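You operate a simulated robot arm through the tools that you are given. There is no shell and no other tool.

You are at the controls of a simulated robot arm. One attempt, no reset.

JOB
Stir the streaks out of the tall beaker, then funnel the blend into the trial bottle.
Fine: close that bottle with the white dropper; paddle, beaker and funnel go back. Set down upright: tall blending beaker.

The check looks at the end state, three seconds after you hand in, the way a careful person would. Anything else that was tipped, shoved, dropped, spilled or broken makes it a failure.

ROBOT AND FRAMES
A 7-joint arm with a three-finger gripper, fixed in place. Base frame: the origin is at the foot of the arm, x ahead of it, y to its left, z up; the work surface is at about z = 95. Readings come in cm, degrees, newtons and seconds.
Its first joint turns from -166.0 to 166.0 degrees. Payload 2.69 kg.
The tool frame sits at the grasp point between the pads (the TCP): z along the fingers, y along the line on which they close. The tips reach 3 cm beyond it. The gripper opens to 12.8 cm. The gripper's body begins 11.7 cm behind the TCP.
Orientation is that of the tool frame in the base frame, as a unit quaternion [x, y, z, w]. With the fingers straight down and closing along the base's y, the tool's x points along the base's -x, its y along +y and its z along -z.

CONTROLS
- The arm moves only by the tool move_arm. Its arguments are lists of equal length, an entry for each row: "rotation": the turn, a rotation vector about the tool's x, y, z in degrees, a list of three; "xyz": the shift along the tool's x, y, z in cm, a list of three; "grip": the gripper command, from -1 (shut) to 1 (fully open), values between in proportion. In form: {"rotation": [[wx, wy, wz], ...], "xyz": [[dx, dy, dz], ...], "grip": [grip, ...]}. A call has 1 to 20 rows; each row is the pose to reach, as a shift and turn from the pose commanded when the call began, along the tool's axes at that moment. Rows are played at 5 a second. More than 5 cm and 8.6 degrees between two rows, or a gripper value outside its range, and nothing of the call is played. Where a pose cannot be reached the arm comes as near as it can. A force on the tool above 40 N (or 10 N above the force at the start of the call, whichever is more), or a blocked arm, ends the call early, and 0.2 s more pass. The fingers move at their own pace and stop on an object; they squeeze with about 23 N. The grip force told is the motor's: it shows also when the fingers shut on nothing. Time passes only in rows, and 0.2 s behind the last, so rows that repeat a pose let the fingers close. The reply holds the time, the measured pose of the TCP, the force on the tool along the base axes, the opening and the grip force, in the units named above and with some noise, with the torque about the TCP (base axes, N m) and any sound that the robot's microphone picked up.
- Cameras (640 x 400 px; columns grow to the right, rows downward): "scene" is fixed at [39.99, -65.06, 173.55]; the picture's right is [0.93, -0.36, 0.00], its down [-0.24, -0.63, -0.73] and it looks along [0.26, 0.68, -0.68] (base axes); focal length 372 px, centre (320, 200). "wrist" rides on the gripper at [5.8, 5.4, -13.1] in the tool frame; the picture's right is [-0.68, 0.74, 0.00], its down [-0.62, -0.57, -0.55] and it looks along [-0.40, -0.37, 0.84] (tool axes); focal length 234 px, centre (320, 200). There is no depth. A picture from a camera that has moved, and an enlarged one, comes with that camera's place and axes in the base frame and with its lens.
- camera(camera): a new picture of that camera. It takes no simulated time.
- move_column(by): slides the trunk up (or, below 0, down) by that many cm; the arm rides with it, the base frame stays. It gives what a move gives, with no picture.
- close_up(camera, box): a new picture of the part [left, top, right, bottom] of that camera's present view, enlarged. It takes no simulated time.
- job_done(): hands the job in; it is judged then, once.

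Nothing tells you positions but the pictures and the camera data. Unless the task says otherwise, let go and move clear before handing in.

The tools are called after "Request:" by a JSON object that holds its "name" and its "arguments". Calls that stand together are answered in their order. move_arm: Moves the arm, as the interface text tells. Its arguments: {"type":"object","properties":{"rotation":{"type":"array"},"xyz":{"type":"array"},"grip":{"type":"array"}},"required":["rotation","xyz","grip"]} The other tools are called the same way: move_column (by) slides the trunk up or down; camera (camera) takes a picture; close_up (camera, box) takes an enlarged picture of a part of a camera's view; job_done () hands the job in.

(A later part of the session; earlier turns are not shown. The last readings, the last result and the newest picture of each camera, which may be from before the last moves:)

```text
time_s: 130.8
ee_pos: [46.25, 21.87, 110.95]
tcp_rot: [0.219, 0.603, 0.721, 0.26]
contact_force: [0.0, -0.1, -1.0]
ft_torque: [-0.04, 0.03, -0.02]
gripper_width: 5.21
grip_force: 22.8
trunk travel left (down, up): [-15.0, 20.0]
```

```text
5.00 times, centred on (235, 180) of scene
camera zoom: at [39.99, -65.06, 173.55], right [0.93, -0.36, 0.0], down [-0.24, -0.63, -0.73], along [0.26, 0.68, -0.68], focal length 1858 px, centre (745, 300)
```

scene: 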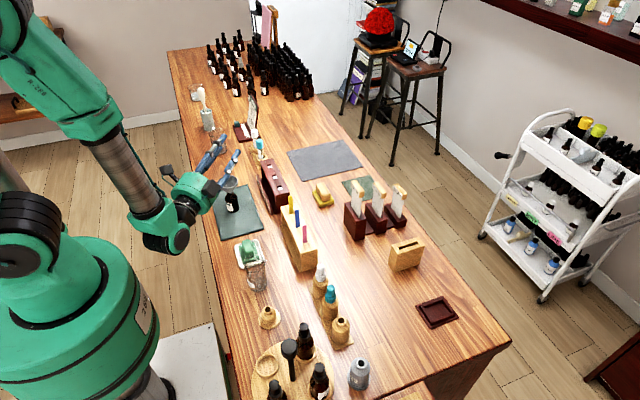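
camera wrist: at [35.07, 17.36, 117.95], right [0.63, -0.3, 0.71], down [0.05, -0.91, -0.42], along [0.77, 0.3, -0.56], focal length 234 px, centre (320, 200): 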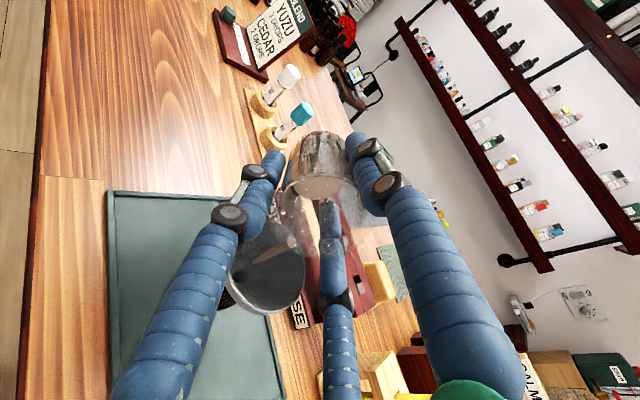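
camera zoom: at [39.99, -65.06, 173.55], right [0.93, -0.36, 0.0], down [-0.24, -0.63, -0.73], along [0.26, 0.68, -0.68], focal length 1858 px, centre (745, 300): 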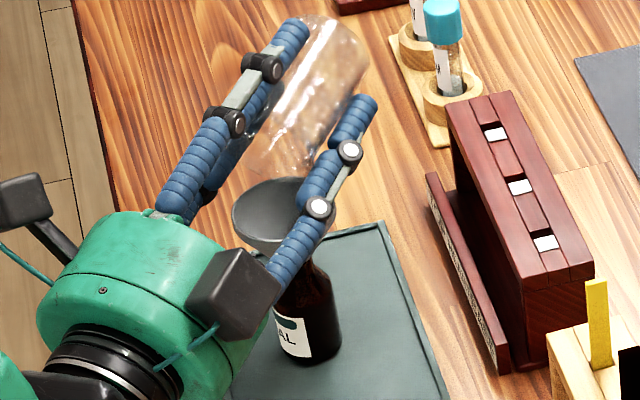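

The stream has stopped and the beaker looks clear. I'll tip a few degrees more and wait a second to let the last drops fall.

Request:
{"name": "move_arm", "arguments": {"rotation": [[-1, 0, 0], [-2, 0, 0], [-3, 0, 0], [-4, 0, 0], [-4, 0, 0], [-4, 0, 0], [-4, 0, 0], [-4, 0, 0], [-4, 0, 0]], "xyz": [[0, 0.06, -0.05], [0, 0.12, -0.1], [0, 0.18, -0.15], [0, 0.24, -0.19], [0, 0.24, -0.19], [0, 0.24, -0.19], [0, 0.24, -0.19], [0, 0.24, -0.19], [0, 0.24, -0.19]], "grip": [-1, -1, -1, -1, -1, -1, -1, -1, -1]}}

Request:
{"name": "close_up", "arguments": {"camera": "wrist", "box": [210, 120, 390, 330]}}

Request:
{"name": "close_up", "arguments": {"camera": "scene", "box": [215, 135, 255, 185]}}

```text
time_s: 132.8
ee_pos: [46.15, 21.45, 111.09]
tcp_rot: [0.21, 0.578, 0.742, 0.268]
contact_force: [-0.3, -0.6, 0.2]
ft_torque: [-0.03, 0.02, 0.01]
gripper_width: 5.22
grip_force: 22.9
trunk travel left (down, up): [-15.0, 20.0]
```

```text
1.90 times, centred on (300, 225) of wrist
camera zoom: at [32.58, 14.36, 113.16], right [0.41, -0.57, 0.71], down [0.22, -0.69, -0.68], along [0.89, 0.44, -0.16], focal length 446 px, centre (358, 152)
```

zoom: 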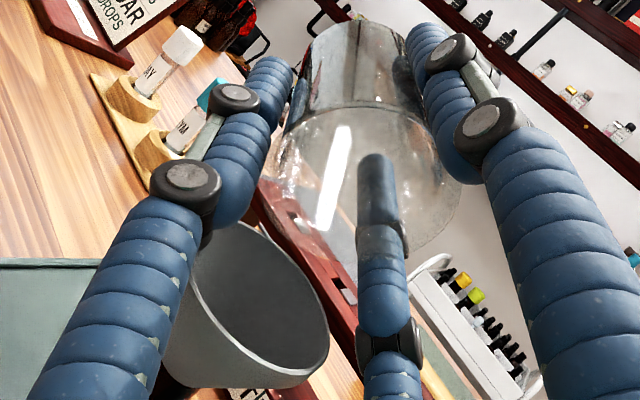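

```text
8.00 times, centred on (235, 160) of scene
camera zoom: at [39.99, -65.06, 173.55], right [0.93, -0.36, 0.0], down [-0.24, -0.63, -0.73], along [0.26, 0.68, -0.68], focal length 2972 px, centre (1000, 520)
```

zoom: 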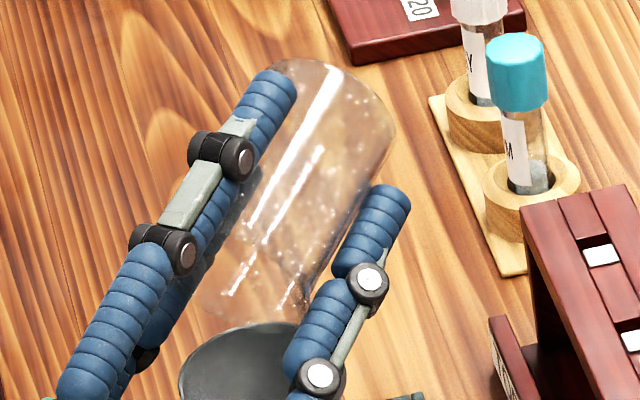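

The beaker is empty and nothing was spilled around the bottle. I'll raise it and bring it upright again.

Request:
{"name": "move_arm", "arguments": {"rotation": [[2, 0, 0], [5, 0, 0], [10, 0, 0], [16, 0, 0], [24, 0, 0], [32, 0, 0], [40, 0, 0], [48, 0, 0], [56, 0, 0], [64, 0, 0], [72, 0, 0], [80, 0, 0], [88, 0, 0], [96, 0, 0], [104, 0, 0], [104, 0, 0]], "xyz": [[0, 1, 0.25], [0, 2.5, 0.6], [0, 4.5, 1.1], [0, 6.5, 1.6], [0, 8.5, 2.1], [0, 10.2, 2.5], [0, 11.2, 2.8], [0, 11.2, 2.8], [0, 11.2, 2.8], [0, 11.2, 2.8], [0, 11.2, 2.8], [0, 11.2, 2.8], [0, 11.2, 2.8], [0, 11.2, 2.8], [0, 11.2, 2.8], [0, 11.2, 2.8]], "grip": [-1, -1, -1, -1, -1, -1, -1, -1, -1, -1, -1, -1, -1, -1, -1, -1]}}

Request:
{"name": "camera", "arguments": {"camera": "scene"}}

Request:
{"name": "close_up", "arguments": {"camera": "scene", "box": [170, 70, 290, 230]}}

```text
time_s: 136.2
ee_pos: [46.22, 21.48, 122.56]
tcp_rot: [0.34, 0.941, 0.001, 0.0]
contact_force: [0.5, 0.1, -1.2]
ft_torque: [-0.05, 0.05, 0.02]
gripper_width: 5.22
grip_force: 22.7
trunk travel left (down, up): [-15.0, 20.0]
```

```text
taken
```

scene: 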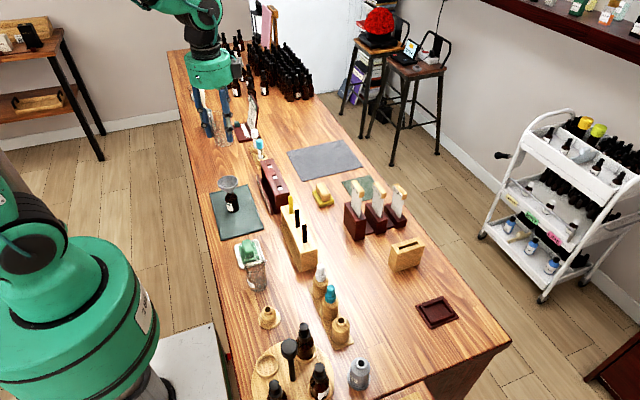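

```text
2.50 times, centred on (230, 150) of scene
camera zoom: at [39.99, -65.06, 173.55], right [0.93, -0.36, 0.0], down [-0.24, -0.63, -0.73], along [0.26, 0.68, -0.68], focal length 929 px, centre (545, 325)
```

zoom: 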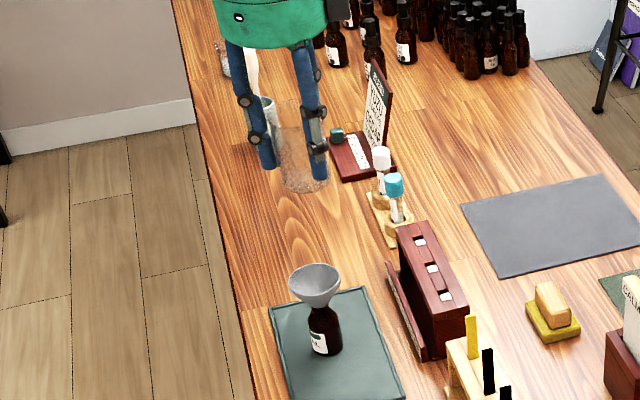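

The beaker is upright again. I notice the strips in the wooden holder look different (dark) now, so I'll zoom in there before going on.

Request:
{"name": "close_up", "arguments": {"camera": "scene", "box": [270, 180, 340, 290]}}

Request:
{"name": "close_up", "arguments": {"camera": "scene", "box": [205, 165, 275, 225]}}

```text
3.64 times, centred on (305, 235) of scene
camera zoom: at [39.99, -65.06, 173.55], right [0.93, -0.36, 0.0], down [-0.24, -0.63, -0.73], along [0.26, 0.68, -0.68], focal length 1351 px, centre (374, 73)
```

zoom: 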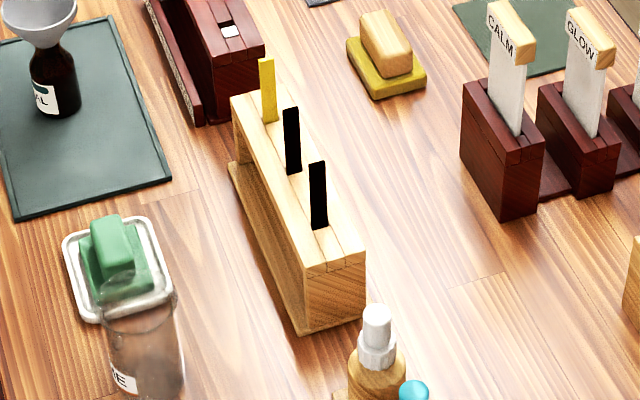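

```text
6.67 times, centred on (240, 195) of scene
camera zoom: at [39.99, -65.06, 173.55], right [0.93, -0.36, 0.0], down [-0.24, -0.63, -0.73], along [0.26, 0.68, -0.68], focal length 2477 px, centre (853, 233)
```

zoom: 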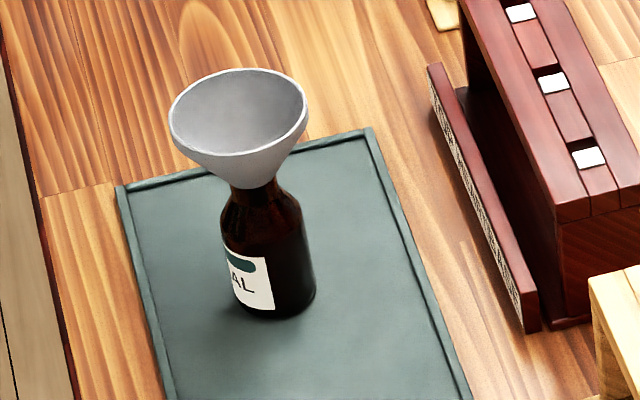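

No spill: mat and bench are clean, and the bottle and funnel stand as before. The strips' colour change seems to be only in the rendering, since nothing has been near them. I'll carry the beaker back over its spot.

Request:
{"name": "move_arm", "arguments": {"rotation": [[0, 0, 0], [0, 0, 0], [0, 0, 0], [0, 0, 0], [0, 0, 0], [0, 0, 0], [0, 0, 0], [0, 0, 0], [0, 0, 0], [0, 0, 0], [0, 0, 0], [0, 0, 0], [0, 0, 0]], "xyz": [[0.6, 0.7, 0], [2, 2.3, 0], [4, 4.6, 0], [6.2, 7.2, 0], [8.4, 9.8, 0], [10.6, 12.3, 0], [12.8, 14.9, 0], [15, 17.4, 0], [16.9, 19.6, 0], [18.4, 21.4, 0], [19, 22.1, 0], [19.29, 22.43, 0], [19.29, 22.43, 0]], "grip": [-1, -1, -1, -1, -1, -1, -1, -1, -1, -1, -1, -1, -1]}}

Request:
{"name": "move_arm", "arguments": {"rotation": [[0, 0, 0], [0, 0, 0], [0, 0, 0], [0, 0, 0], [0, 0, 0], [0, 0, 0], [0, 0, 0], [0, 0, 0], [0, 0, 0], [0, 0, 0]], "xyz": [[0, 0, 2.5], [0, 0, 5.5], [0, 0, 8.5], [0, 0, 11.5], [0, 0, 14.5], [0, 0, 17], [0, 0, 19], [0, 0, 20.5], [0, 0, 21.5], [0, 0, 21.5]], "grip": [-1, -1, -1, -1, -1, -1, -1, -1, -1, -1]}}

Request:
{"name": "close_up", "arguments": {"camera": "scene", "box": [170, 70, 250, 170]}}

```text
time_s: 139.0
ee_pos: [45.61, 51.09, 122.79]
tcp_rot: [0.341, 0.94, 0.002, -0.001]
contact_force: [0.6, 0.1, -0.7]
ft_torque: [0.0, 0.02, -0.03]
gripper_width: 5.18
grip_force: 23.2
trunk travel left (down, up): [-15.0, 20.0]
```

```text
time_s: 141.2
ee_pos: [45.72, 51.17, 101.61]
tcp_rot: [0.34, 0.941, 0.002, 0.0]
contact_force: [0.1, 0.3, -1.0]
ft_torque: [0.03, 0.01, -0.01]
gripper_width: 5.22
grip_force: 22.8
trunk travel left (down, up): [-15.0, 20.0]
```

```text
4.00 times, centred on (210, 120) of scene
camera zoom: at [39.99, -65.06, 173.55], right [0.93, -0.36, 0.0], down [-0.24, -0.63, -0.73], along [0.26, 0.68, -0.68], focal length 1486 px, centre (760, 520)
```

zoom: 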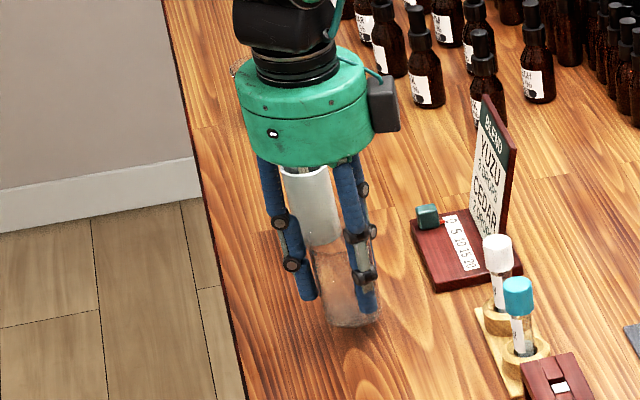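

The beaker hovers about a centimetre above its place. I'll lower in small steps until I feel the bench.

Request:
{"name": "move_arm", "arguments": {"rotation": [[0, 0, 0], [0, 0, 0], [0, 0, 0], [0, 0, 0], [0, 0, 0]], "xyz": [[0, 0, 0.3], [0, 0, 0.6], [0, 0, 0.85], [0, 0, 1.05], [0, 0, 1.05]], "grip": [-1, -1, -1, -1, -1]}}

```text
time_s: 142.4
ee_pos: [45.72, 51.08, 100.32]
tcp_rot: [0.34, 0.94, 0.002, 0.0]
contact_force: [0.4, 0.5, -1.0]
ft_torque: [0.0, 0.0, 0.01]
gripper_width: 5.2
grip_force: 23.4
trunk travel left (down, up): [-15.0, 20.0]
```

Request:
{"name": "move_arm", "arguments": {"rotation": [[0, 0, 0], [0, 0, 0], [0, 0, 0]], "xyz": [[0, 0, 0.1], [0, 0, 0.2], [0, 0, 0.2]], "grip": [-1, -1, -1]}}

Request:
{"name": "close_up", "arguments": {"camera": "scene", "box": [195, 110, 235, 160]}}

```text
time_s: 143.2
ee_pos: [45.75, 51.17, 100.16]
tcp_rot: [0.34, 0.941, 0.003, 0.0]
contact_force: [-1.3, -1.3, 11.6]
ft_torque: [-0.32, -0.12, 0.0]
gripper_width: 5.21
grip_force: 22.9
trunk travel left (down, up): [-15.0, 20.0]
```

```text
8.00 times, centred on (215, 135) of scene
camera zoom: at [39.99, -65.06, 173.55], right [0.93, -0.36, 0.0], down [-0.24, -0.63, -0.73], along [0.26, 0.68, -0.68], focal length 2972 px, centre (1160, 720)
```

zoom: 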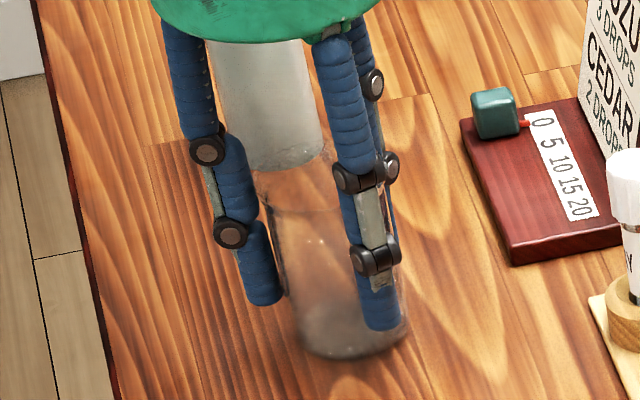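

The bench is felt (11.6 N). I'll ease up a hair, open gently, and rise.

Request:
{"name": "move_arm", "arguments": {"rotation": [[0, 0, 0], [0, 0, 0], [0, 0, 0], [0, 0, 0], [0, 0, 0], [0, 0, 0], [0, 0, 0]], "xyz": [[0, 0, -0.1], [0, 0, -0.12], [0, 0, -0.12], [0, 0, -0.12], [0, 0, -0.12], [0, 0, -0.12], [0, 0, -0.12]], "grip": [-1, -0.3, -0.15, 0, 0.2, 0.35, 0.35]}}

Request:
{"name": "close_up", "arguments": {"camera": "scene", "box": [195, 110, 235, 160]}}

Request:
{"name": "camera", "arguments": {"camera": "wrist"}}

```text
time_s: 144.8
ee_pos: [45.7, 51.09, 100.27]
tcp_rot: [0.339, 0.941, 0.001, -0.001]
contact_force: [0.3, -0.1, 0.4]
ft_torque: [0.0, 0.0, 0.04]
gripper_width: 8.66
grip_force: 0.1
trunk travel left (down, up): [-15.0, 20.0]
```

```text
8.00 times, centred on (215, 135) of scene
camera zoom: at [39.99, -65.06, 173.55], right [0.93, -0.36, 0.0], down [-0.24, -0.63, -0.73], along [0.26, 0.68, -0.68], focal length 2972 px, centre (1160, 720)
```

zoom: 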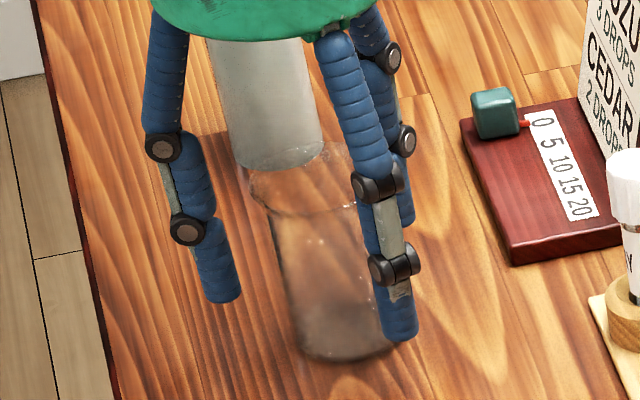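

```text
taken
camera wrist: at [44.52, 58.83, 113.45], right [0.99, 0.13, 0.0], down [0.11, -0.83, 0.54], along [0.07, -0.54, -0.84], focal length 234 px, centre (320, 200)
```

wrist: 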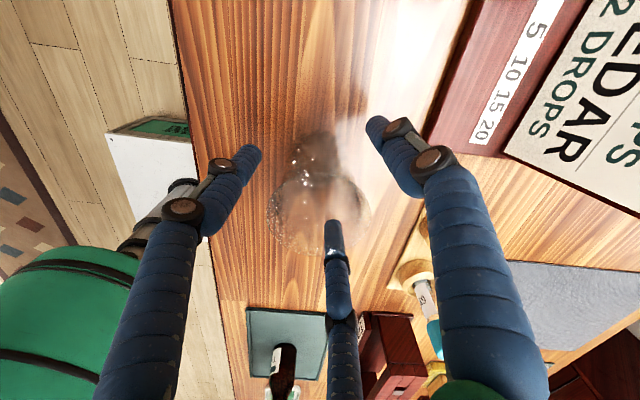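

The beaker stands free and upright. I'll rise straight up and check it.

Request:
{"name": "move_arm", "arguments": {"rotation": [[0, 0, 0], [0, 0, 0], [0, 0, 0], [0, 0, 0], [0, 0, 0], [0, 0, 0], [0, 0, 0]], "xyz": [[0, 0, -1.5], [0, 0, -4], [0, 0, -7], [0, 0, -11], [0, 0, -15], [0, 0, -19], [0, 0, -22]], "grip": [0.35, 0.35, 0.35, 0.35, 0.35, 0.35, 0.35]}}

Request:
{"name": "close_up", "arguments": {"camera": "scene", "box": [180, 70, 260, 170]}}

Request:
{"name": "close_up", "arguments": {"camera": "scene", "box": [200, 120, 240, 160]}}

```text
time_s: 146.4
ee_pos: [45.49, 51.19, 122.15]
tcp_rot: [0.34, 0.941, 0.002, 0.0]
contact_force: [0.1, -0.5, 0.6]
ft_torque: [0.02, 0.0, -0.02]
gripper_width: 8.64
grip_force: 0.1
trunk travel left (down, up): [-15.0, 20.0]
```

```text
4.00 times, centred on (220, 120) of scene
camera zoom: at [39.99, -65.06, 173.55], right [0.93, -0.36, 0.0], down [-0.24, -0.63, -0.73], along [0.26, 0.68, -0.68], focal length 1486 px, centre (720, 520)
```

zoom: 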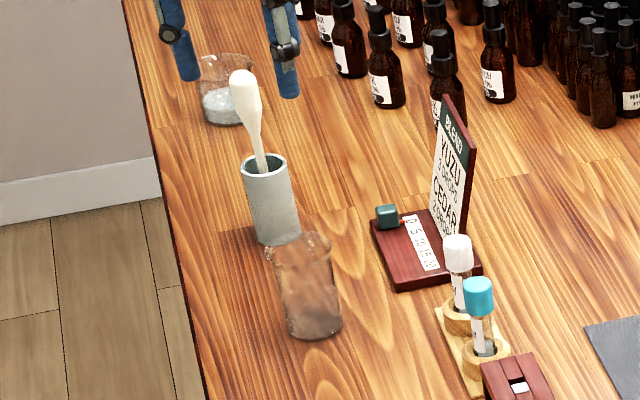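

```text
10.00 times, centred on (220, 140) of scene
camera zoom: at [39.99, -65.06, 173.55], right [0.93, -0.36, 0.0], down [-0.24, -0.63, -0.73], along [0.26, 0.68, -0.68], focal length 3715 px, centre (1320, 800)
```

zoom: 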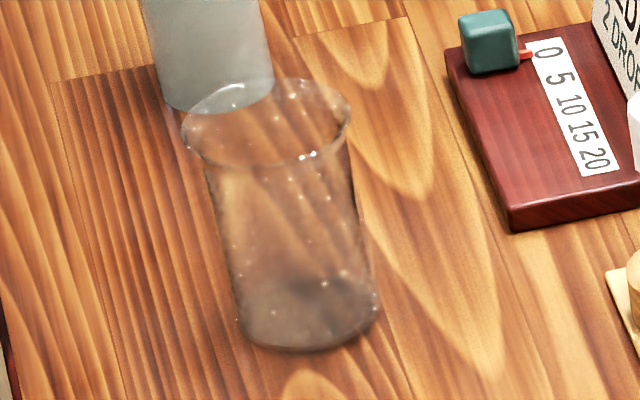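

The beaker is empty, upright and back in its place beside the paddle cup. Next I need the funnel's place, so I'll move the camera over the -y end to inspect the small wooden stand near (43, -20).

Request:
{"name": "move_arm", "arguments": {"rotation": [[0, 0, 0], [0, 0, 0], [0, 0, 0], [0, 0, 0], [0, 0, 0], [0, 0, 0], [0, 0, 0], [0, 0, 0], [0, 0, 0], [0, 0, 0], [0, 0, 0], [0, 0, 0], [0, 0, 0], [0, 0, 0], [0, 0, 0], [0, 0, 0]], "xyz": [[-1, -1.4, -1], [-3, -4.2, -2], [-5.7, -8, -2], [-8.5, -11.9, -2], [-11.3, -15.8, -2], [-14.1, -19.7, -2], [-16.9, -23.6, -2], [-19.7, -27.5, -2], [-22.5, -31.4, -2], [-25, -35, -2], [-27.5, -38.5, -2], [-29.8, -41.8, -2], [-31.6, -44.3, -2], [-32.8, -46, -2], [-33.3, -46.7, -2], [-33.3, -46.7, -2]], "grip": [0.35, 0.35, 0.35, 0.35, 0.5, 0.7, 0.7, 0.7, 0.7, 0.7, 0.7, 0.7, 0.7, 0.7, 0.7, 0.7]}}

Request:
{"name": "camera", "arguments": {"camera": "wrist"}}

Request:
{"name": "camera", "arguments": {"camera": "scene"}}

```text
time_s: 149.8
ee_pos: [41.44, -6.07, 124.08]
tcp_rot: [0.339, 0.941, 0.002, -0.001]
contact_force: [0.3, -0.2, 0.8]
ft_torque: [-0.01, 0.05, 0.02]
gripper_width: 10.86
grip_force: 0.1
trunk travel left (down, up): [-15.0, 20.0]
```

```text
taken
camera wrist: at [40.34, 1.6, 137.22], right [0.99, 0.13, 0.0], down [0.11, -0.83, 0.54], along [0.07, -0.54, -0.84], focal length 234 px, centre (320, 200)
```

wrist: 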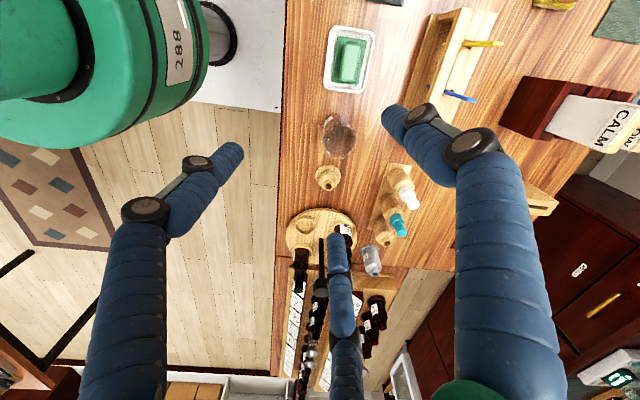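

```text
taken
```

scene: 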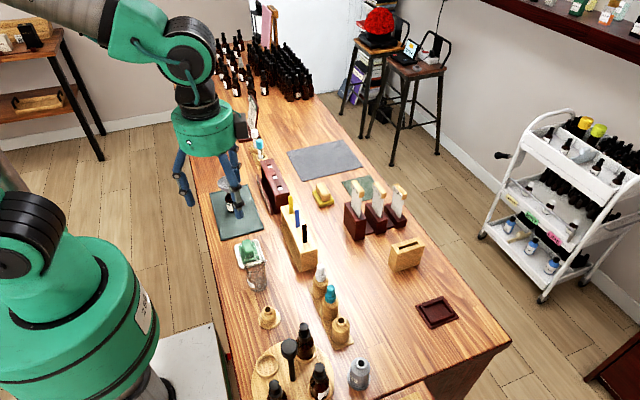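

Request:
{"name": "close_up", "arguments": {"camera": "wrist", "box": [290, 100, 370, 200]}}

Request:
{"name": "close_up", "arguments": {"camera": "wrist", "box": [350, 140, 430, 290]}}

Request:
{"name": "close_up", "arguments": {"camera": "scene", "box": [250, 290, 290, 340]}}

Request:
{"name": "close_up", "arguments": {"camera": "scene", "box": [340, 340, 380, 395]}}

```text
4.00 times, centred on (330, 150) of wrist
camera zoom: at [40.34, 1.6, 137.22], right [0.99, 0.13, 0.0], down [0.11, -0.83, 0.54], along [0.07, -0.54, -0.84], focal length 937 px, centre (280, 400)
```

zoom: 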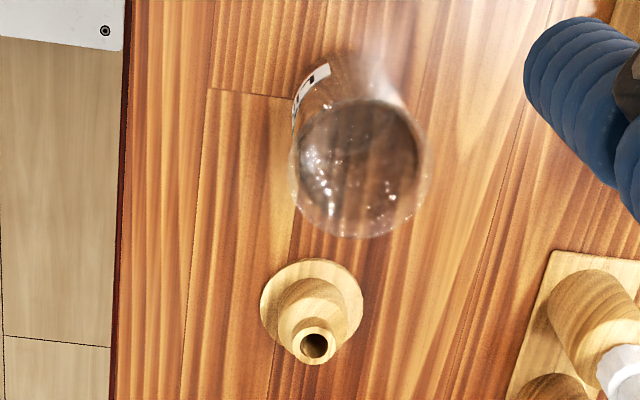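

```text
2.67 times, centred on (390, 215) of wrist
camera zoom: at [40.34, 1.6, 137.22], right [0.99, 0.13, 0.0], down [0.11, -0.83, 0.54], along [0.07, -0.54, -0.84], focal length 624 px, centre (133, 160)
```

zoom: 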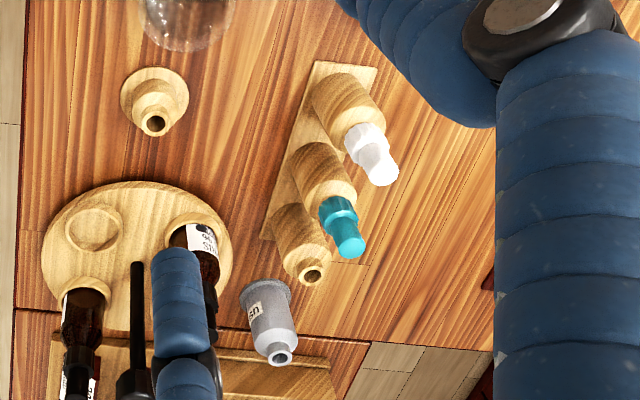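

```text
8.00 times, centred on (270, 315) of scene
camera zoom: at [39.99, -65.06, 173.55], right [0.93, -0.36, 0.0], down [-0.24, -0.63, -0.73], along [0.26, 0.68, -0.68], focal length 2972 px, centre (720, -720)
```

zoom: 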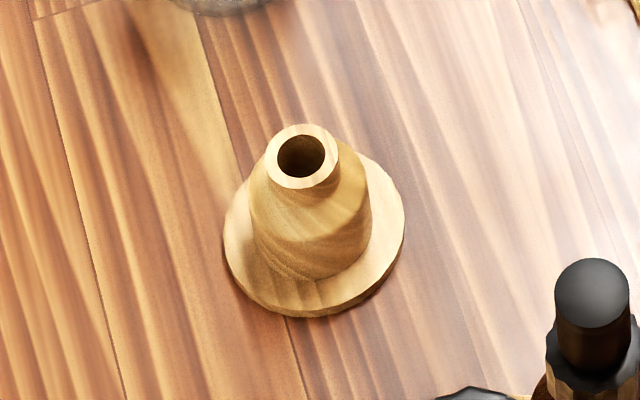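

```text
7.27 times, centred on (360, 368) of scene
camera zoom: at [39.99, -65.06, 173.55], right [0.93, -0.36, 0.0], down [-0.24, -0.63, -0.73], along [0.26, 0.68, -0.68], focal length 2702 px, centre (29, -1018)
```

zoom: 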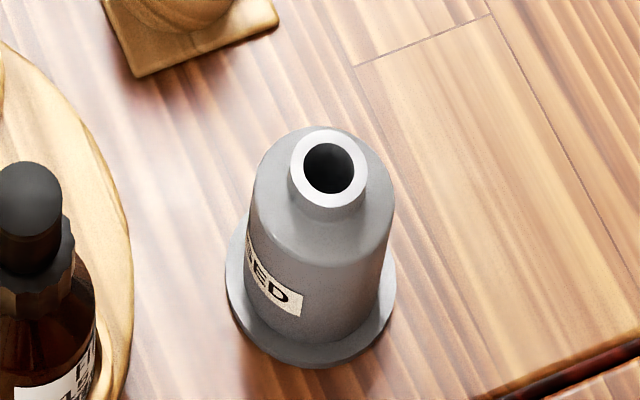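

The small wooden neck with a flange at about (44.7, -19.7), top z ≈ 99.3, is clearly the funnel's rest; the grey USED post is for used droppers. Now I'll hover above the funnel on the bottle to measure its exact centre.

Request:
{"name": "move_arm", "arguments": {"rotation": [[0, 0, 0], [0, 0, 0], [0, 0, 0], [0, 0, 0], [0, 0, 0], [0, 0, 0], [0, 0, 0], [0, 0, 0], [0, 0, 0]], "xyz": [[1, 1.5, 0], [3, 4.5, 0], [5.2, 7.8, 0], [7.5, 11.2, 0], [9.8, 14.7, 1], [12, 18, 3], [13.6, 20.4, 4.5], [14.15, 21.2, 5], [14.15, 21.2, 5]], "grip": [0.7, 0.7, 0.7, 0.7, 0.7, 0.7, 0.7, 0.7, 0.7]}}

Request:
{"name": "camera", "arguments": {"camera": "wrist"}}

Request:
{"name": "close_up", "arguments": {"camera": "wrist", "box": [260, 80, 380, 200]}}

```text
time_s: 151.8
ee_pos: [44.25, 19.11, 119.1]
tcp_rot: [0.341, 0.94, 0.002, 0.0]
contact_force: [-0.4, -0.1, -0.6]
ft_torque: [-0.01, -0.01, 0.03]
gripper_width: 10.87
grip_force: 0.1
trunk travel left (down, up): [-15.0, 20.0]
```

```text
taken
camera wrist: at [42.95, 26.83, 132.2], right [0.99, 0.13, 0.0], down [0.11, -0.83, 0.54], along [0.07, -0.54, -0.84], focal length 234 px, centre (320, 200)
```

wrist: 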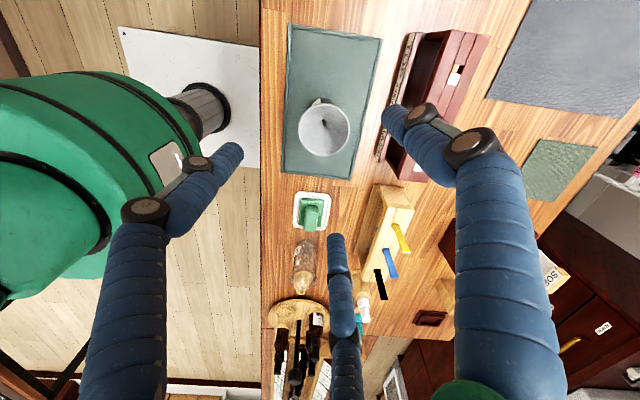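

```text
3.33 times, centred on (320, 140) of wrist
camera zoom: at [42.95, 26.83, 132.2], right [0.99, 0.13, 0.0], down [0.11, -0.83, 0.54], along [0.07, -0.54, -0.84], focal length 781 px, centre (320, 400)
```

zoom: 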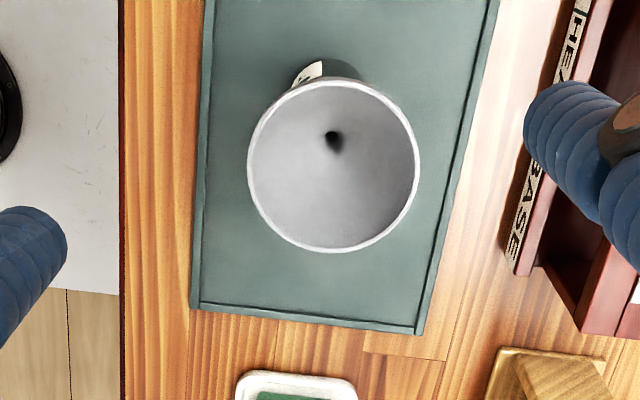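

The funnel is drained and its axis is about 0.5 cm in +x and 0.2 cm in +y from the tool axis. I'll correct that and descend to just above the rim for a second check.

Request:
{"name": "move_arm", "arguments": {"rotation": [[0, 0, 0], [0, 0, 0], [0, 0, 0], [0, 0, 0], [0, 0, 0]], "xyz": [[-0.2, 0.44, 1], [-0.2, 0.44, 3.5], [-0.2, 0.44, 6], [-0.2, 0.44, 8], [-0.2, 0.44, 8]], "grip": [0.5, 0.4, 0.4, 0.4, 0.4]}}

Request:
{"name": "camera", "arguments": {"camera": "wrist"}}

Request:
{"name": "close_up", "arguments": {"camera": "scene", "box": [190, 130, 280, 230]}}

```text
time_s: 153.0
ee_pos: [44.56, 19.41, 111.21]
tcp_rot: [0.341, 0.94, 0.002, 0.0]
contact_force: [-0.7, 0.5, -1.0]
ft_torque: [-0.03, 0.0, -0.01]
gripper_width: 8.97
grip_force: 0.1
trunk travel left (down, up): [-15.0, 20.0]
```

```text
taken
camera wrist: at [43.24, 27.21, 124.29], right [0.99, 0.13, 0.0], down [0.11, -0.83, 0.54], along [0.07, -0.54, -0.84], focal length 234 px, centre (320, 200)
```

wrist: 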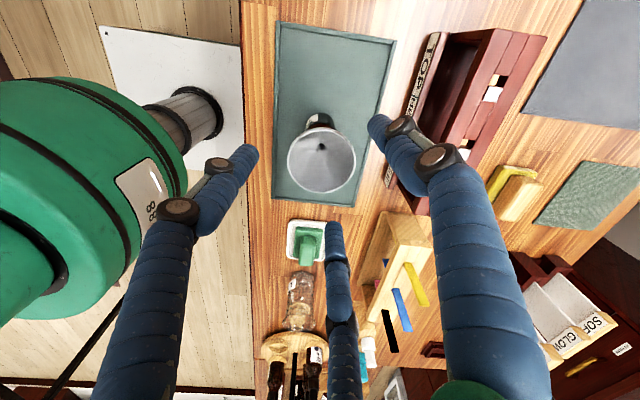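

```text
4.00 times, centred on (235, 180) of scene
camera zoom: at [39.99, -65.06, 173.55], right [0.93, -0.36, 0.0], down [-0.24, -0.63, -0.73], along [0.26, 0.68, -0.68], focal length 1486 px, centre (660, 280)
```

zoom: 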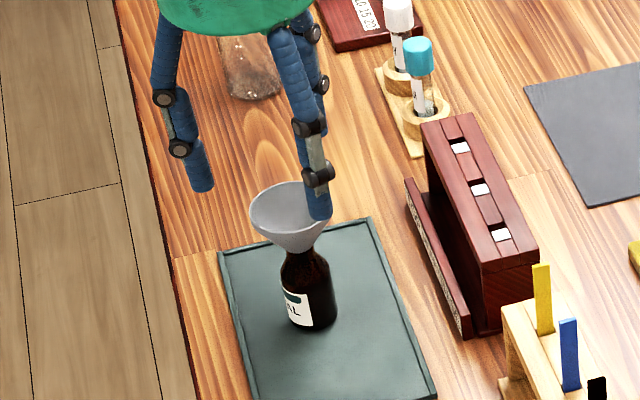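

Request:
{"name": "close_up", "arguments": {"camera": "wrist", "box": [270, 100, 370, 210]}}

```text
3.64 times, centred on (320, 155) of wrist
camera zoom: at [43.24, 27.21, 124.29], right [0.99, 0.13, 0.0], down [0.11, -0.83, 0.54], along [0.07, -0.54, -0.84], focal length 852 px, centre (320, 364)
```

zoom: 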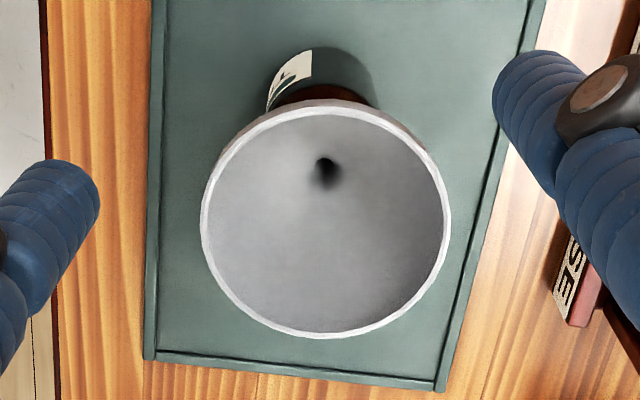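

The funnel centre is within 2 mm of the tool axis; I'll trim that, descend to z ≈ 105 with the fingers around the rim, and close gently.

Request:
{"name": "move_arm", "arguments": {"rotation": [[0, 0, 0], [0, 0, 0], [0, 0, 0], [0, 0, 0], [0, 0, 0]], "xyz": [[-0.2, 0.06, 1], [-0.2, 0.06, 3], [-0.2, 0.06, 5], [-0.2, 0.06, 6.2], [-0.2, 0.06, 6.2]], "grip": [0.4, 0.4, 0.4, 0.4, 0.4]}}

Request:
{"name": "close_up", "arguments": {"camera": "scene", "box": [200, 140, 270, 220]}}

Request:
{"name": "close_up", "arguments": {"camera": "wrist", "box": [230, 100, 410, 260]}}

```text
time_s: 154.2
ee_pos: [44.65, 19.29, 104.95]
tcp_rot: [0.34, 0.941, 0.002, 0.0]
contact_force: [-0.3, 0.2, 0.4]
ft_torque: [-0.02, 0.0, -0.03]
gripper_width: 8.95
grip_force: 0.0
trunk travel left (down, up): [-15.0, 20.0]
```

```text
5.00 times, centred on (235, 180) of scene
camera zoom: at [39.99, -65.06, 173.55], right [0.93, -0.36, 0.0], down [-0.24, -0.63, -0.73], along [0.26, 0.68, -0.68], focal length 1858 px, centre (745, 300)
```

zoom: 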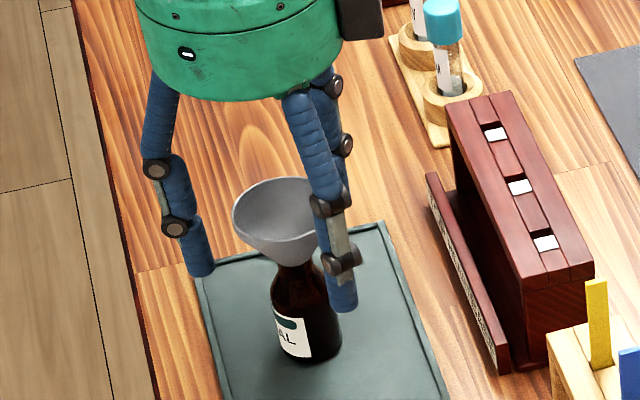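

```text
2.50 times, centred on (320, 180) of wrist
camera zoom: at [43.48, 27.01, 117.99], right [0.99, 0.13, 0.0], down [0.11, -0.83, 0.54], along [0.07, -0.54, -0.84], focal length 585 px, centre (320, 250)
```

zoom: 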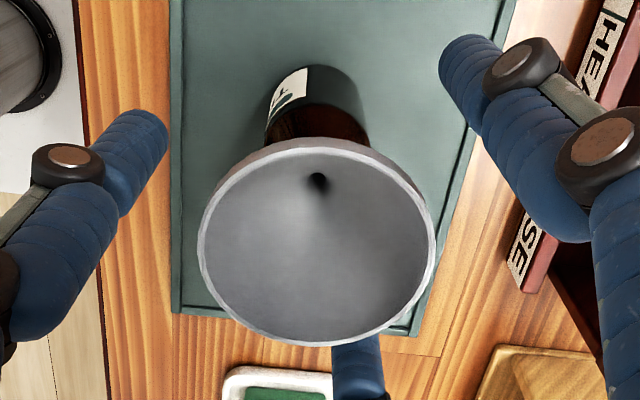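

The fingers surround the rim without contact. I'll close on it now.

Request:
{"name": "move_arm", "arguments": {"rotation": [[0, 0, 0], [0, 0, 0], [0, 0, 0], [0, 0, 0], [0, 0, 0], [0, 0, 0], [0, 0, 0]], "xyz": [[0, 0, 0], [0, 0, 0], [0, 0, 0], [0, 0, 0], [0, 0, 0], [0, 0, 0], [0, 0, 0]], "grip": [0.2, 0.05, -0.05, -0.1, -0.2, -0.5, -1]}}

Request:
{"name": "close_up", "arguments": {"camera": "scene", "box": [200, 140, 270, 220]}}

Request:
{"name": "close_up", "arguments": {"camera": "wrist", "box": [230, 100, 410, 260]}}

```text
time_s: 155.8
ee_pos: [44.71, 19.21, 104.79]
tcp_rot: [0.34, 0.941, 0.002, -0.001]
contact_force: [-0.4, 0.3, 1.2]
ft_torque: [-0.02, -0.01, 0.01]
gripper_width: 5.4
grip_force: 13.1
trunk travel left (down, up): [-15.0, 20.0]
```

```text
5.00 times, centred on (235, 180) of scene
camera zoom: at [39.99, -65.06, 173.55], right [0.93, -0.36, 0.0], down [-0.24, -0.63, -0.73], along [0.26, 0.68, -0.68], focal length 1858 px, centre (745, 300)
```

zoom: 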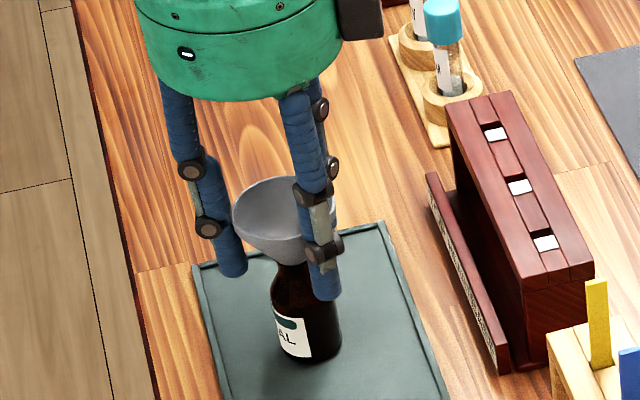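

```text
2.50 times, centred on (320, 180) of wrist
camera zoom: at [43.46, 27.0, 118.0], right [0.99, 0.13, 0.0], down [0.11, -0.83, 0.54], along [0.07, -0.54, -0.84], focal length 585 px, centre (320, 250)
```

zoom: 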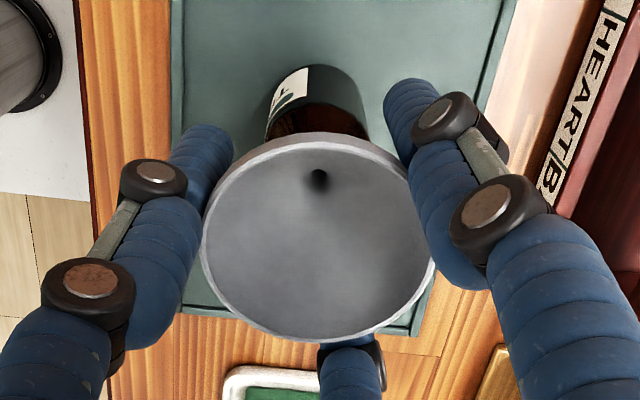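

The fingers have met the funnel at 5.4 cm. I'll hold a moment so the grip settles.

Request:
{"name": "move_arm", "arguments": {"rotation": [[0, 0, 0], [0, 0, 0], [0, 0, 0]], "xyz": [[0, 0, 0], [0, 0, 0], [0, 0, 0]], "grip": [-1, -1, -1]}}

Request:
{"name": "close_up", "arguments": {"camera": "scene", "box": [215, 160, 255, 220]}}

Request:
{"name": "close_up", "arguments": {"camera": "wrist", "box": [230, 100, 410, 260]}}

```text
time_s: 156.6
ee_pos: [44.75, 19.24, 104.89]
tcp_rot: [0.34, 0.941, 0.003, -0.001]
contact_force: [-0.5, 1.0, -0.2]
ft_torque: [0.02, 0.04, 0.0]
gripper_width: 5.34
grip_force: 13.7
trunk travel left (down, up): [-15.0, 20.0]
```

```text
6.67 times, centred on (235, 190) of scene
camera zoom: at [39.99, -65.06, 173.55], right [0.93, -0.36, 0.0], down [-0.24, -0.63, -0.73], along [0.26, 0.68, -0.68], focal length 2477 px, centre (887, 267)
```

zoom: 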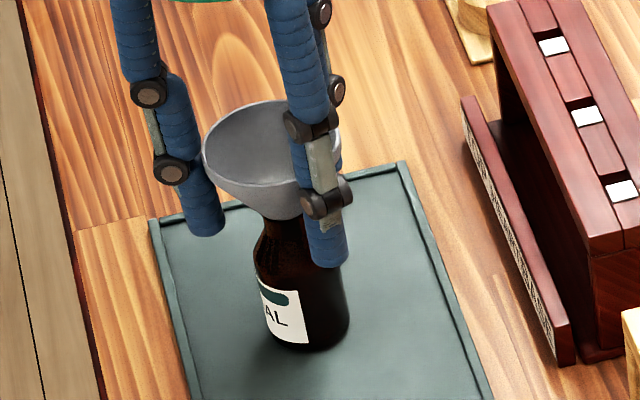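

```text
2.50 times, centred on (320, 180) of wrist
camera zoom: at [43.46, 27.0, 118.0], right [0.99, 0.13, 0.0], down [0.11, -0.83, 0.54], along [0.07, -0.54, -0.84], focal length 585 px, centre (320, 250)
```

zoom: 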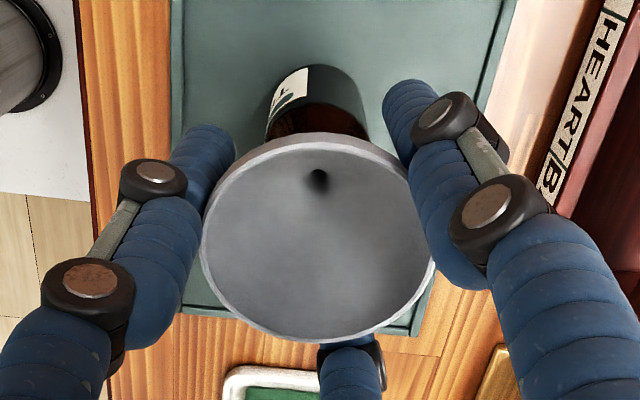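

Request:
{"name": "move_arm", "arguments": {"rotation": [[0, 0, 0], [0, 0, 0], [0, 0, 0], [0, 0, 0], [0, 0, 0]], "xyz": [[0, 0, 0], [0, 0, 0], [0, 0, 0], [0, 0, 0], [0, 0, 0]], "grip": [-1, -1, -1, -1, -1]}}

Request:
{"name": "close_up", "arguments": {"camera": "scene", "box": [215, 160, 255, 220]}}

```text
time_s: 157.8
ee_pos: [44.64, 19.19, 104.91]
tcp_rot: [0.34, 0.941, 0.002, 0.0]
contact_force: [0.0, 0.4, -0.2]
ft_torque: [-0.02, -0.01, 0.01]
gripper_width: 5.39
grip_force: 14.5
trunk travel left (down, up): [-15.0, 20.0]
```

```text
6.67 times, centred on (235, 190) of scene
camera zoom: at [39.99, -65.06, 173.55], right [0.93, -0.36, 0.0], down [-0.24, -0.63, -0.73], along [0.26, 0.68, -0.68], focal length 2477 px, centre (887, 267)
```

zoom: 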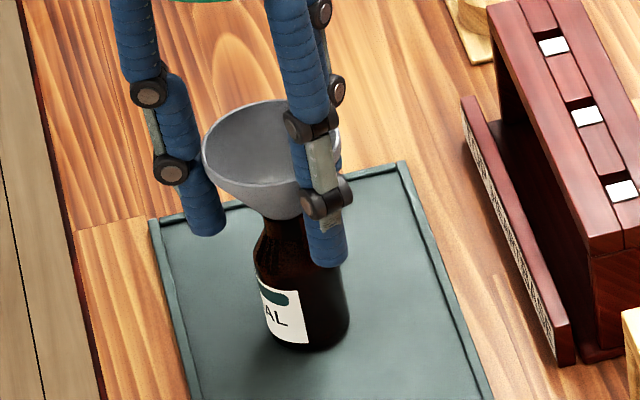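

The grip is steady. I'll lift slowly 2 cm first, and check that the funnel comes and the bottle stays.

Request:
{"name": "move_arm", "arguments": {"rotation": [[0, 0, 0], [0, 0, 0], [0, 0, 0], [0, 0, 0], [0, 0, 0], [0, 0, 0]], "xyz": [[0, 0, -0.3], [0, 0, -0.7], [0, 0, -1.1], [0, 0, -1.5], [0, 0, -2], [0, 0, -2]], "grip": [-1, -1, -1, -1, -1, -1]}}

Request:
{"name": "close_up", "arguments": {"camera": "scene", "box": [215, 150, 255, 210]}}

Request:
{"name": "close_up", "arguments": {"camera": "wrist", "box": [230, 100, 410, 260]}}

```text
time_s: 159.2
ee_pos: [44.69, 19.47, 106.95]
tcp_rot: [0.34, 0.941, 0.002, -0.001]
contact_force: [0.3, 0.2, -0.4]
ft_torque: [-0.06, -0.02, 0.02]
gripper_width: 5.4
grip_force: 14.4
trunk travel left (down, up): [-15.0, 20.0]
```

```text
6.67 times, centred on (235, 180) of scene
camera zoom: at [39.99, -65.06, 173.55], right [0.93, -0.36, 0.0], down [-0.24, -0.63, -0.73], along [0.26, 0.68, -0.68], focal length 2477 px, centre (887, 333)
```

zoom: 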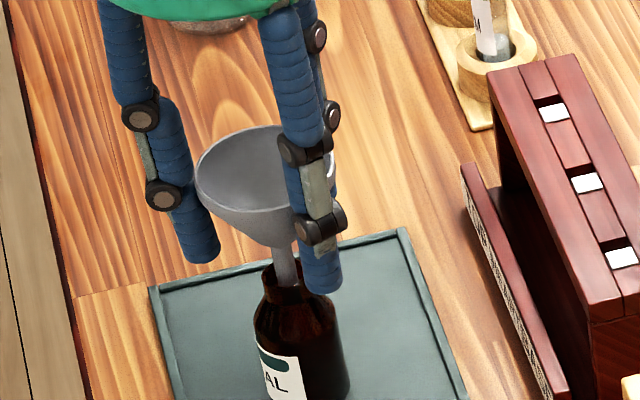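

```text
2.50 times, centred on (320, 180) of wrist
camera zoom: at [43.59, 27.14, 120.08], right [0.99, 0.13, 0.0], down [0.11, -0.83, 0.54], along [0.07, -0.54, -0.84], focal length 585 px, centre (320, 250)
```

zoom: 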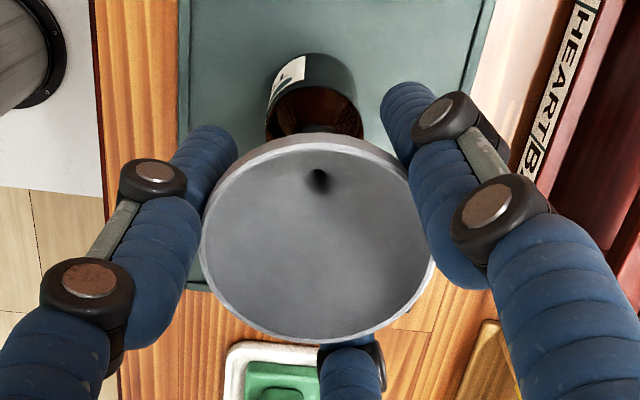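

The funnel rises on its own and the bottle stays put. I'll lift it well clear and look at the spout.

Request:
{"name": "move_arm", "arguments": {"rotation": [[0, 0, 0], [0, 0, 0], [0, 0, 0], [0, 0, 0], [0, 0, 0], [0, 0, 0], [0, 0, 0], [0, 0, 0]], "xyz": [[0, 0, -0.8], [0, 0, -2], [0, 0, -3.5], [0, 0, -5.5], [0, 0, -7.5], [0, 0, -9.5], [0, 0, -11], [0, 0, -11]], "grip": [-1, -1, -1, -1, -1, -1, -1, -1]}}

Request:
{"name": "close_up", "arguments": {"camera": "scene", "box": [190, 100, 270, 210]}}

Request:
{"name": "close_up", "arguments": {"camera": "wrist", "box": [230, 60, 410, 260]}}

```text
time_s: 161.0
ee_pos: [44.68, 19.33, 118.14]
tcp_rot: [0.339, 0.941, 0.003, 0.0]
contact_force: [0.2, 0.0, -0.5]
ft_torque: [0.0, -0.01, 0.02]
gripper_width: 5.4
grip_force: 14.4
trunk travel left (down, up): [-15.0, 20.0]
```

```text
3.64 times, centred on (230, 155) of scene
camera zoom: at [39.99, -65.06, 173.55], right [0.93, -0.36, 0.0], down [-0.24, -0.63, -0.73], along [0.26, 0.68, -0.68], focal length 1351 px, centre (647, 364)
```

zoom: 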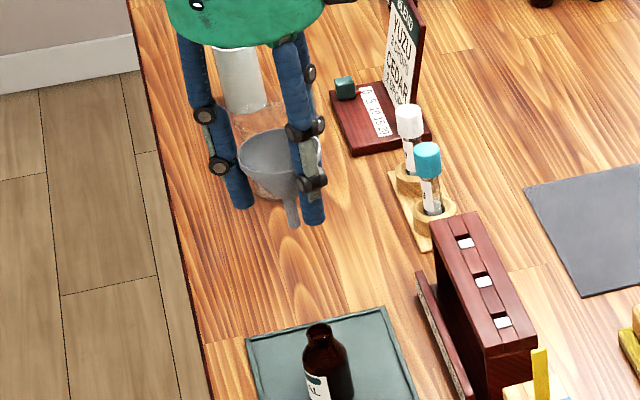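

```text
2.00 times, centred on (320, 160) of wrist
camera zoom: at [43.46, 27.04, 131.34], right [0.99, 0.13, 0.0], down [0.11, -0.83, 0.54], along [0.07, -0.54, -0.84], focal length 468 px, centre (320, 280)
```

zoom: 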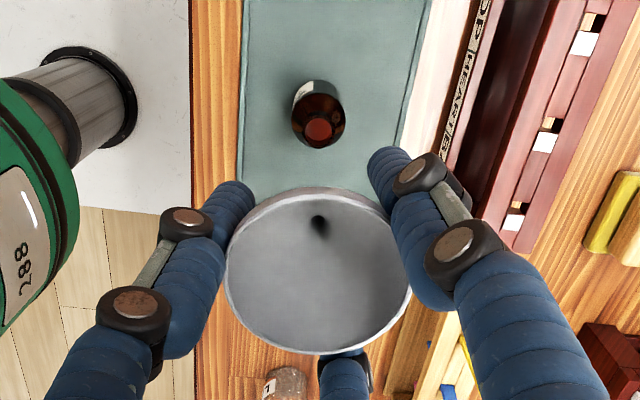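

The funnel hangs level and the bottle mouth sits exactly below the tool axis. Now I'll carry the funnel over to its wooden rest at about (45, -19.6).

Request:
{"name": "move_arm", "arguments": {"rotation": [[0, 0, 0], [0, 0, 0], [0, 0, 0], [0, 0, 0], [0, 0, 0], [0, 0, 0], [0, 0, 0], [0, 0, 0], [0, 0, 0], [0, 0, 0], [0, 0, 0], [0, 0, 0], [0, 0, 0], [0, 0, 0], [0, 0, 0], [0, 0, 0]], "xyz": [[-0.5, -0.5, 0], [-1.8, -2.1, 0], [-3.8, -4.5, 0], [-6, -7.1, 0], [-8.2, -9.7, 0], [-10.4, -12.3, 0], [-12.6, -14.9, 0], [-14.8, -17.5, 0], [-17, -20.1, 0], [-19.2, -22.6, 0], [-21.3, -25, 0], [-23.2, -27.2, 0], [-24.5, -28.8, 0], [-25.1, -29.5, 0], [-25.23, -29.6, 0], [-25.23, -29.6, 0]], "grip": [-1, -1, -1, -1, -1, -1, -1, -1, -1, -1, -1, -1, -1, -1, -1, -1]}}

Request:
{"name": "camera", "arguments": {"camera": "wrist"}}

Request:
{"name": "close_up", "arguments": {"camera": "wrist", "box": [230, 60, 410, 260]}}

Request:
{"name": "close_up", "arguments": {"camera": "scene", "box": [210, 210, 330, 340]}}

```text
time_s: 164.4
ee_pos: [45.22, -19.53, 117.6]
tcp_rot: [0.341, 0.94, 0.002, -0.001]
contact_force: [-0.1, 0.7, 0.0]
ft_torque: [-0.03, 0.0, 0.04]
gripper_width: 5.4
grip_force: 13.9
trunk travel left (down, up): [-15.0, 20.0]
```

```text
taken
camera wrist: at [44.07, -11.72, 130.74], right [0.99, 0.13, 0.0], down [0.11, -0.83, 0.54], along [0.07, -0.54, -0.84], focal length 234 px, centre (320, 200)
```

wrist: 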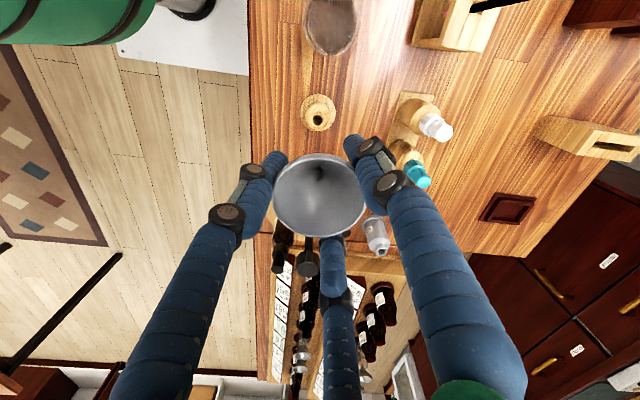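

```text
2.00 times, centred on (320, 160) of wrist
camera zoom: at [44.07, -11.72, 130.74], right [0.99, 0.13, 0.0], down [0.11, -0.83, 0.54], along [0.07, -0.54, -0.84], focal length 468 px, centre (320, 280)
```

zoom: 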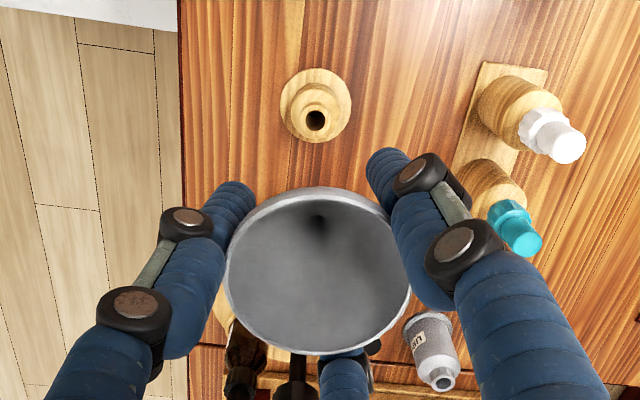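

```text
3.08 times, centred on (270, 275) of scene
camera zoom: at [39.99, -65.06, 173.55], right [0.93, -0.36, 0.0], down [-0.24, -0.63, -0.73], along [0.26, 0.68, -0.68], focal length 1143 px, centre (474, -31)
```

zoom: 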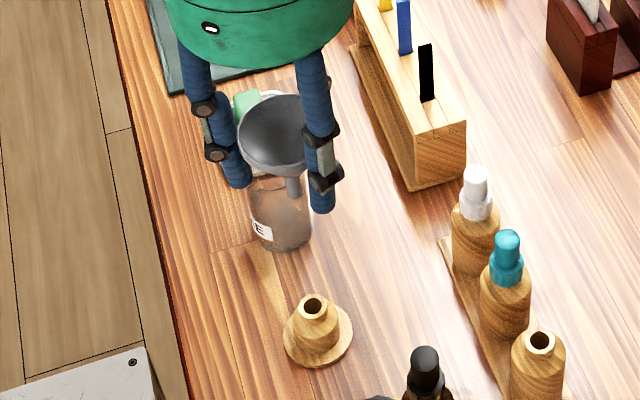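

Request:
{"name": "close_up", "arguments": {"camera": "wrist", "box": [290, 80, 350, 150]}}

Request:
{"name": "close_up", "arguments": {"camera": "wrist", "box": [290, 145, 350, 200]}}

Request:
{"name": "close_up", "arguments": {"camera": "scene", "box": [240, 230, 290, 330]}}

```text
5.71 times, centred on (320, 115) of wrist
camera zoom: at [44.07, -11.72, 130.74], right [0.99, 0.13, 0.0], down [0.11, -0.83, 0.54], along [0.07, -0.54, -0.84], focal length 1338 px, centre (320, 686)
```

zoom: 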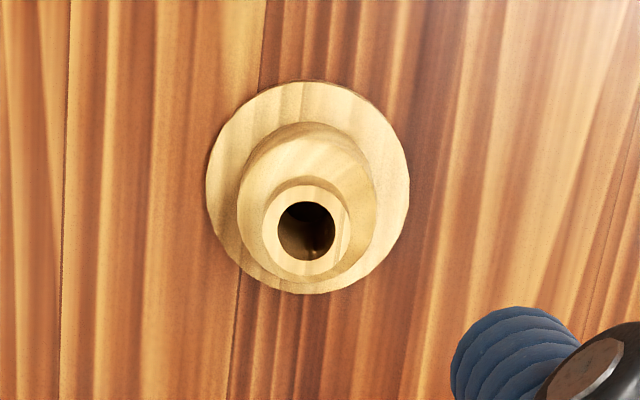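

```text
7.27 times, centred on (320, 172) of wrist
camera zoom: at [44.07, -11.72, 130.74], right [0.99, 0.13, 0.0], down [0.11, -0.83, 0.54], along [0.07, -0.54, -0.84], focal length 1703 px, centre (320, 400)
```

zoom: 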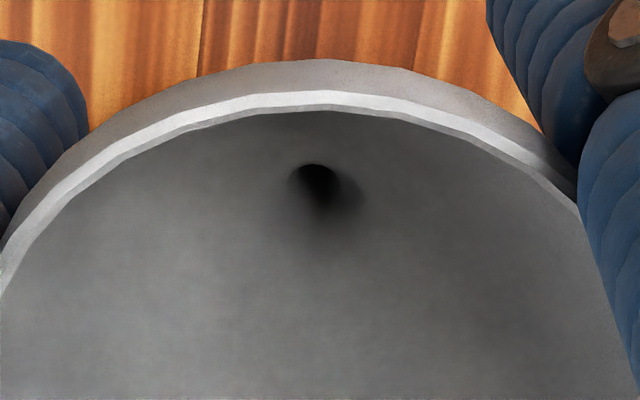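

```text
4.00 times, centred on (265, 280) of scene
camera zoom: at [39.99, -65.06, 173.55], right [0.93, -0.36, 0.0], down [-0.24, -0.63, -0.73], along [0.26, 0.68, -0.68], focal length 1486 px, centre (540, -120)
```

zoom: 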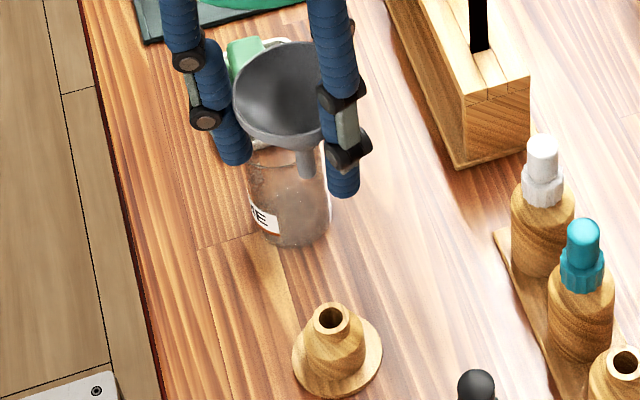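

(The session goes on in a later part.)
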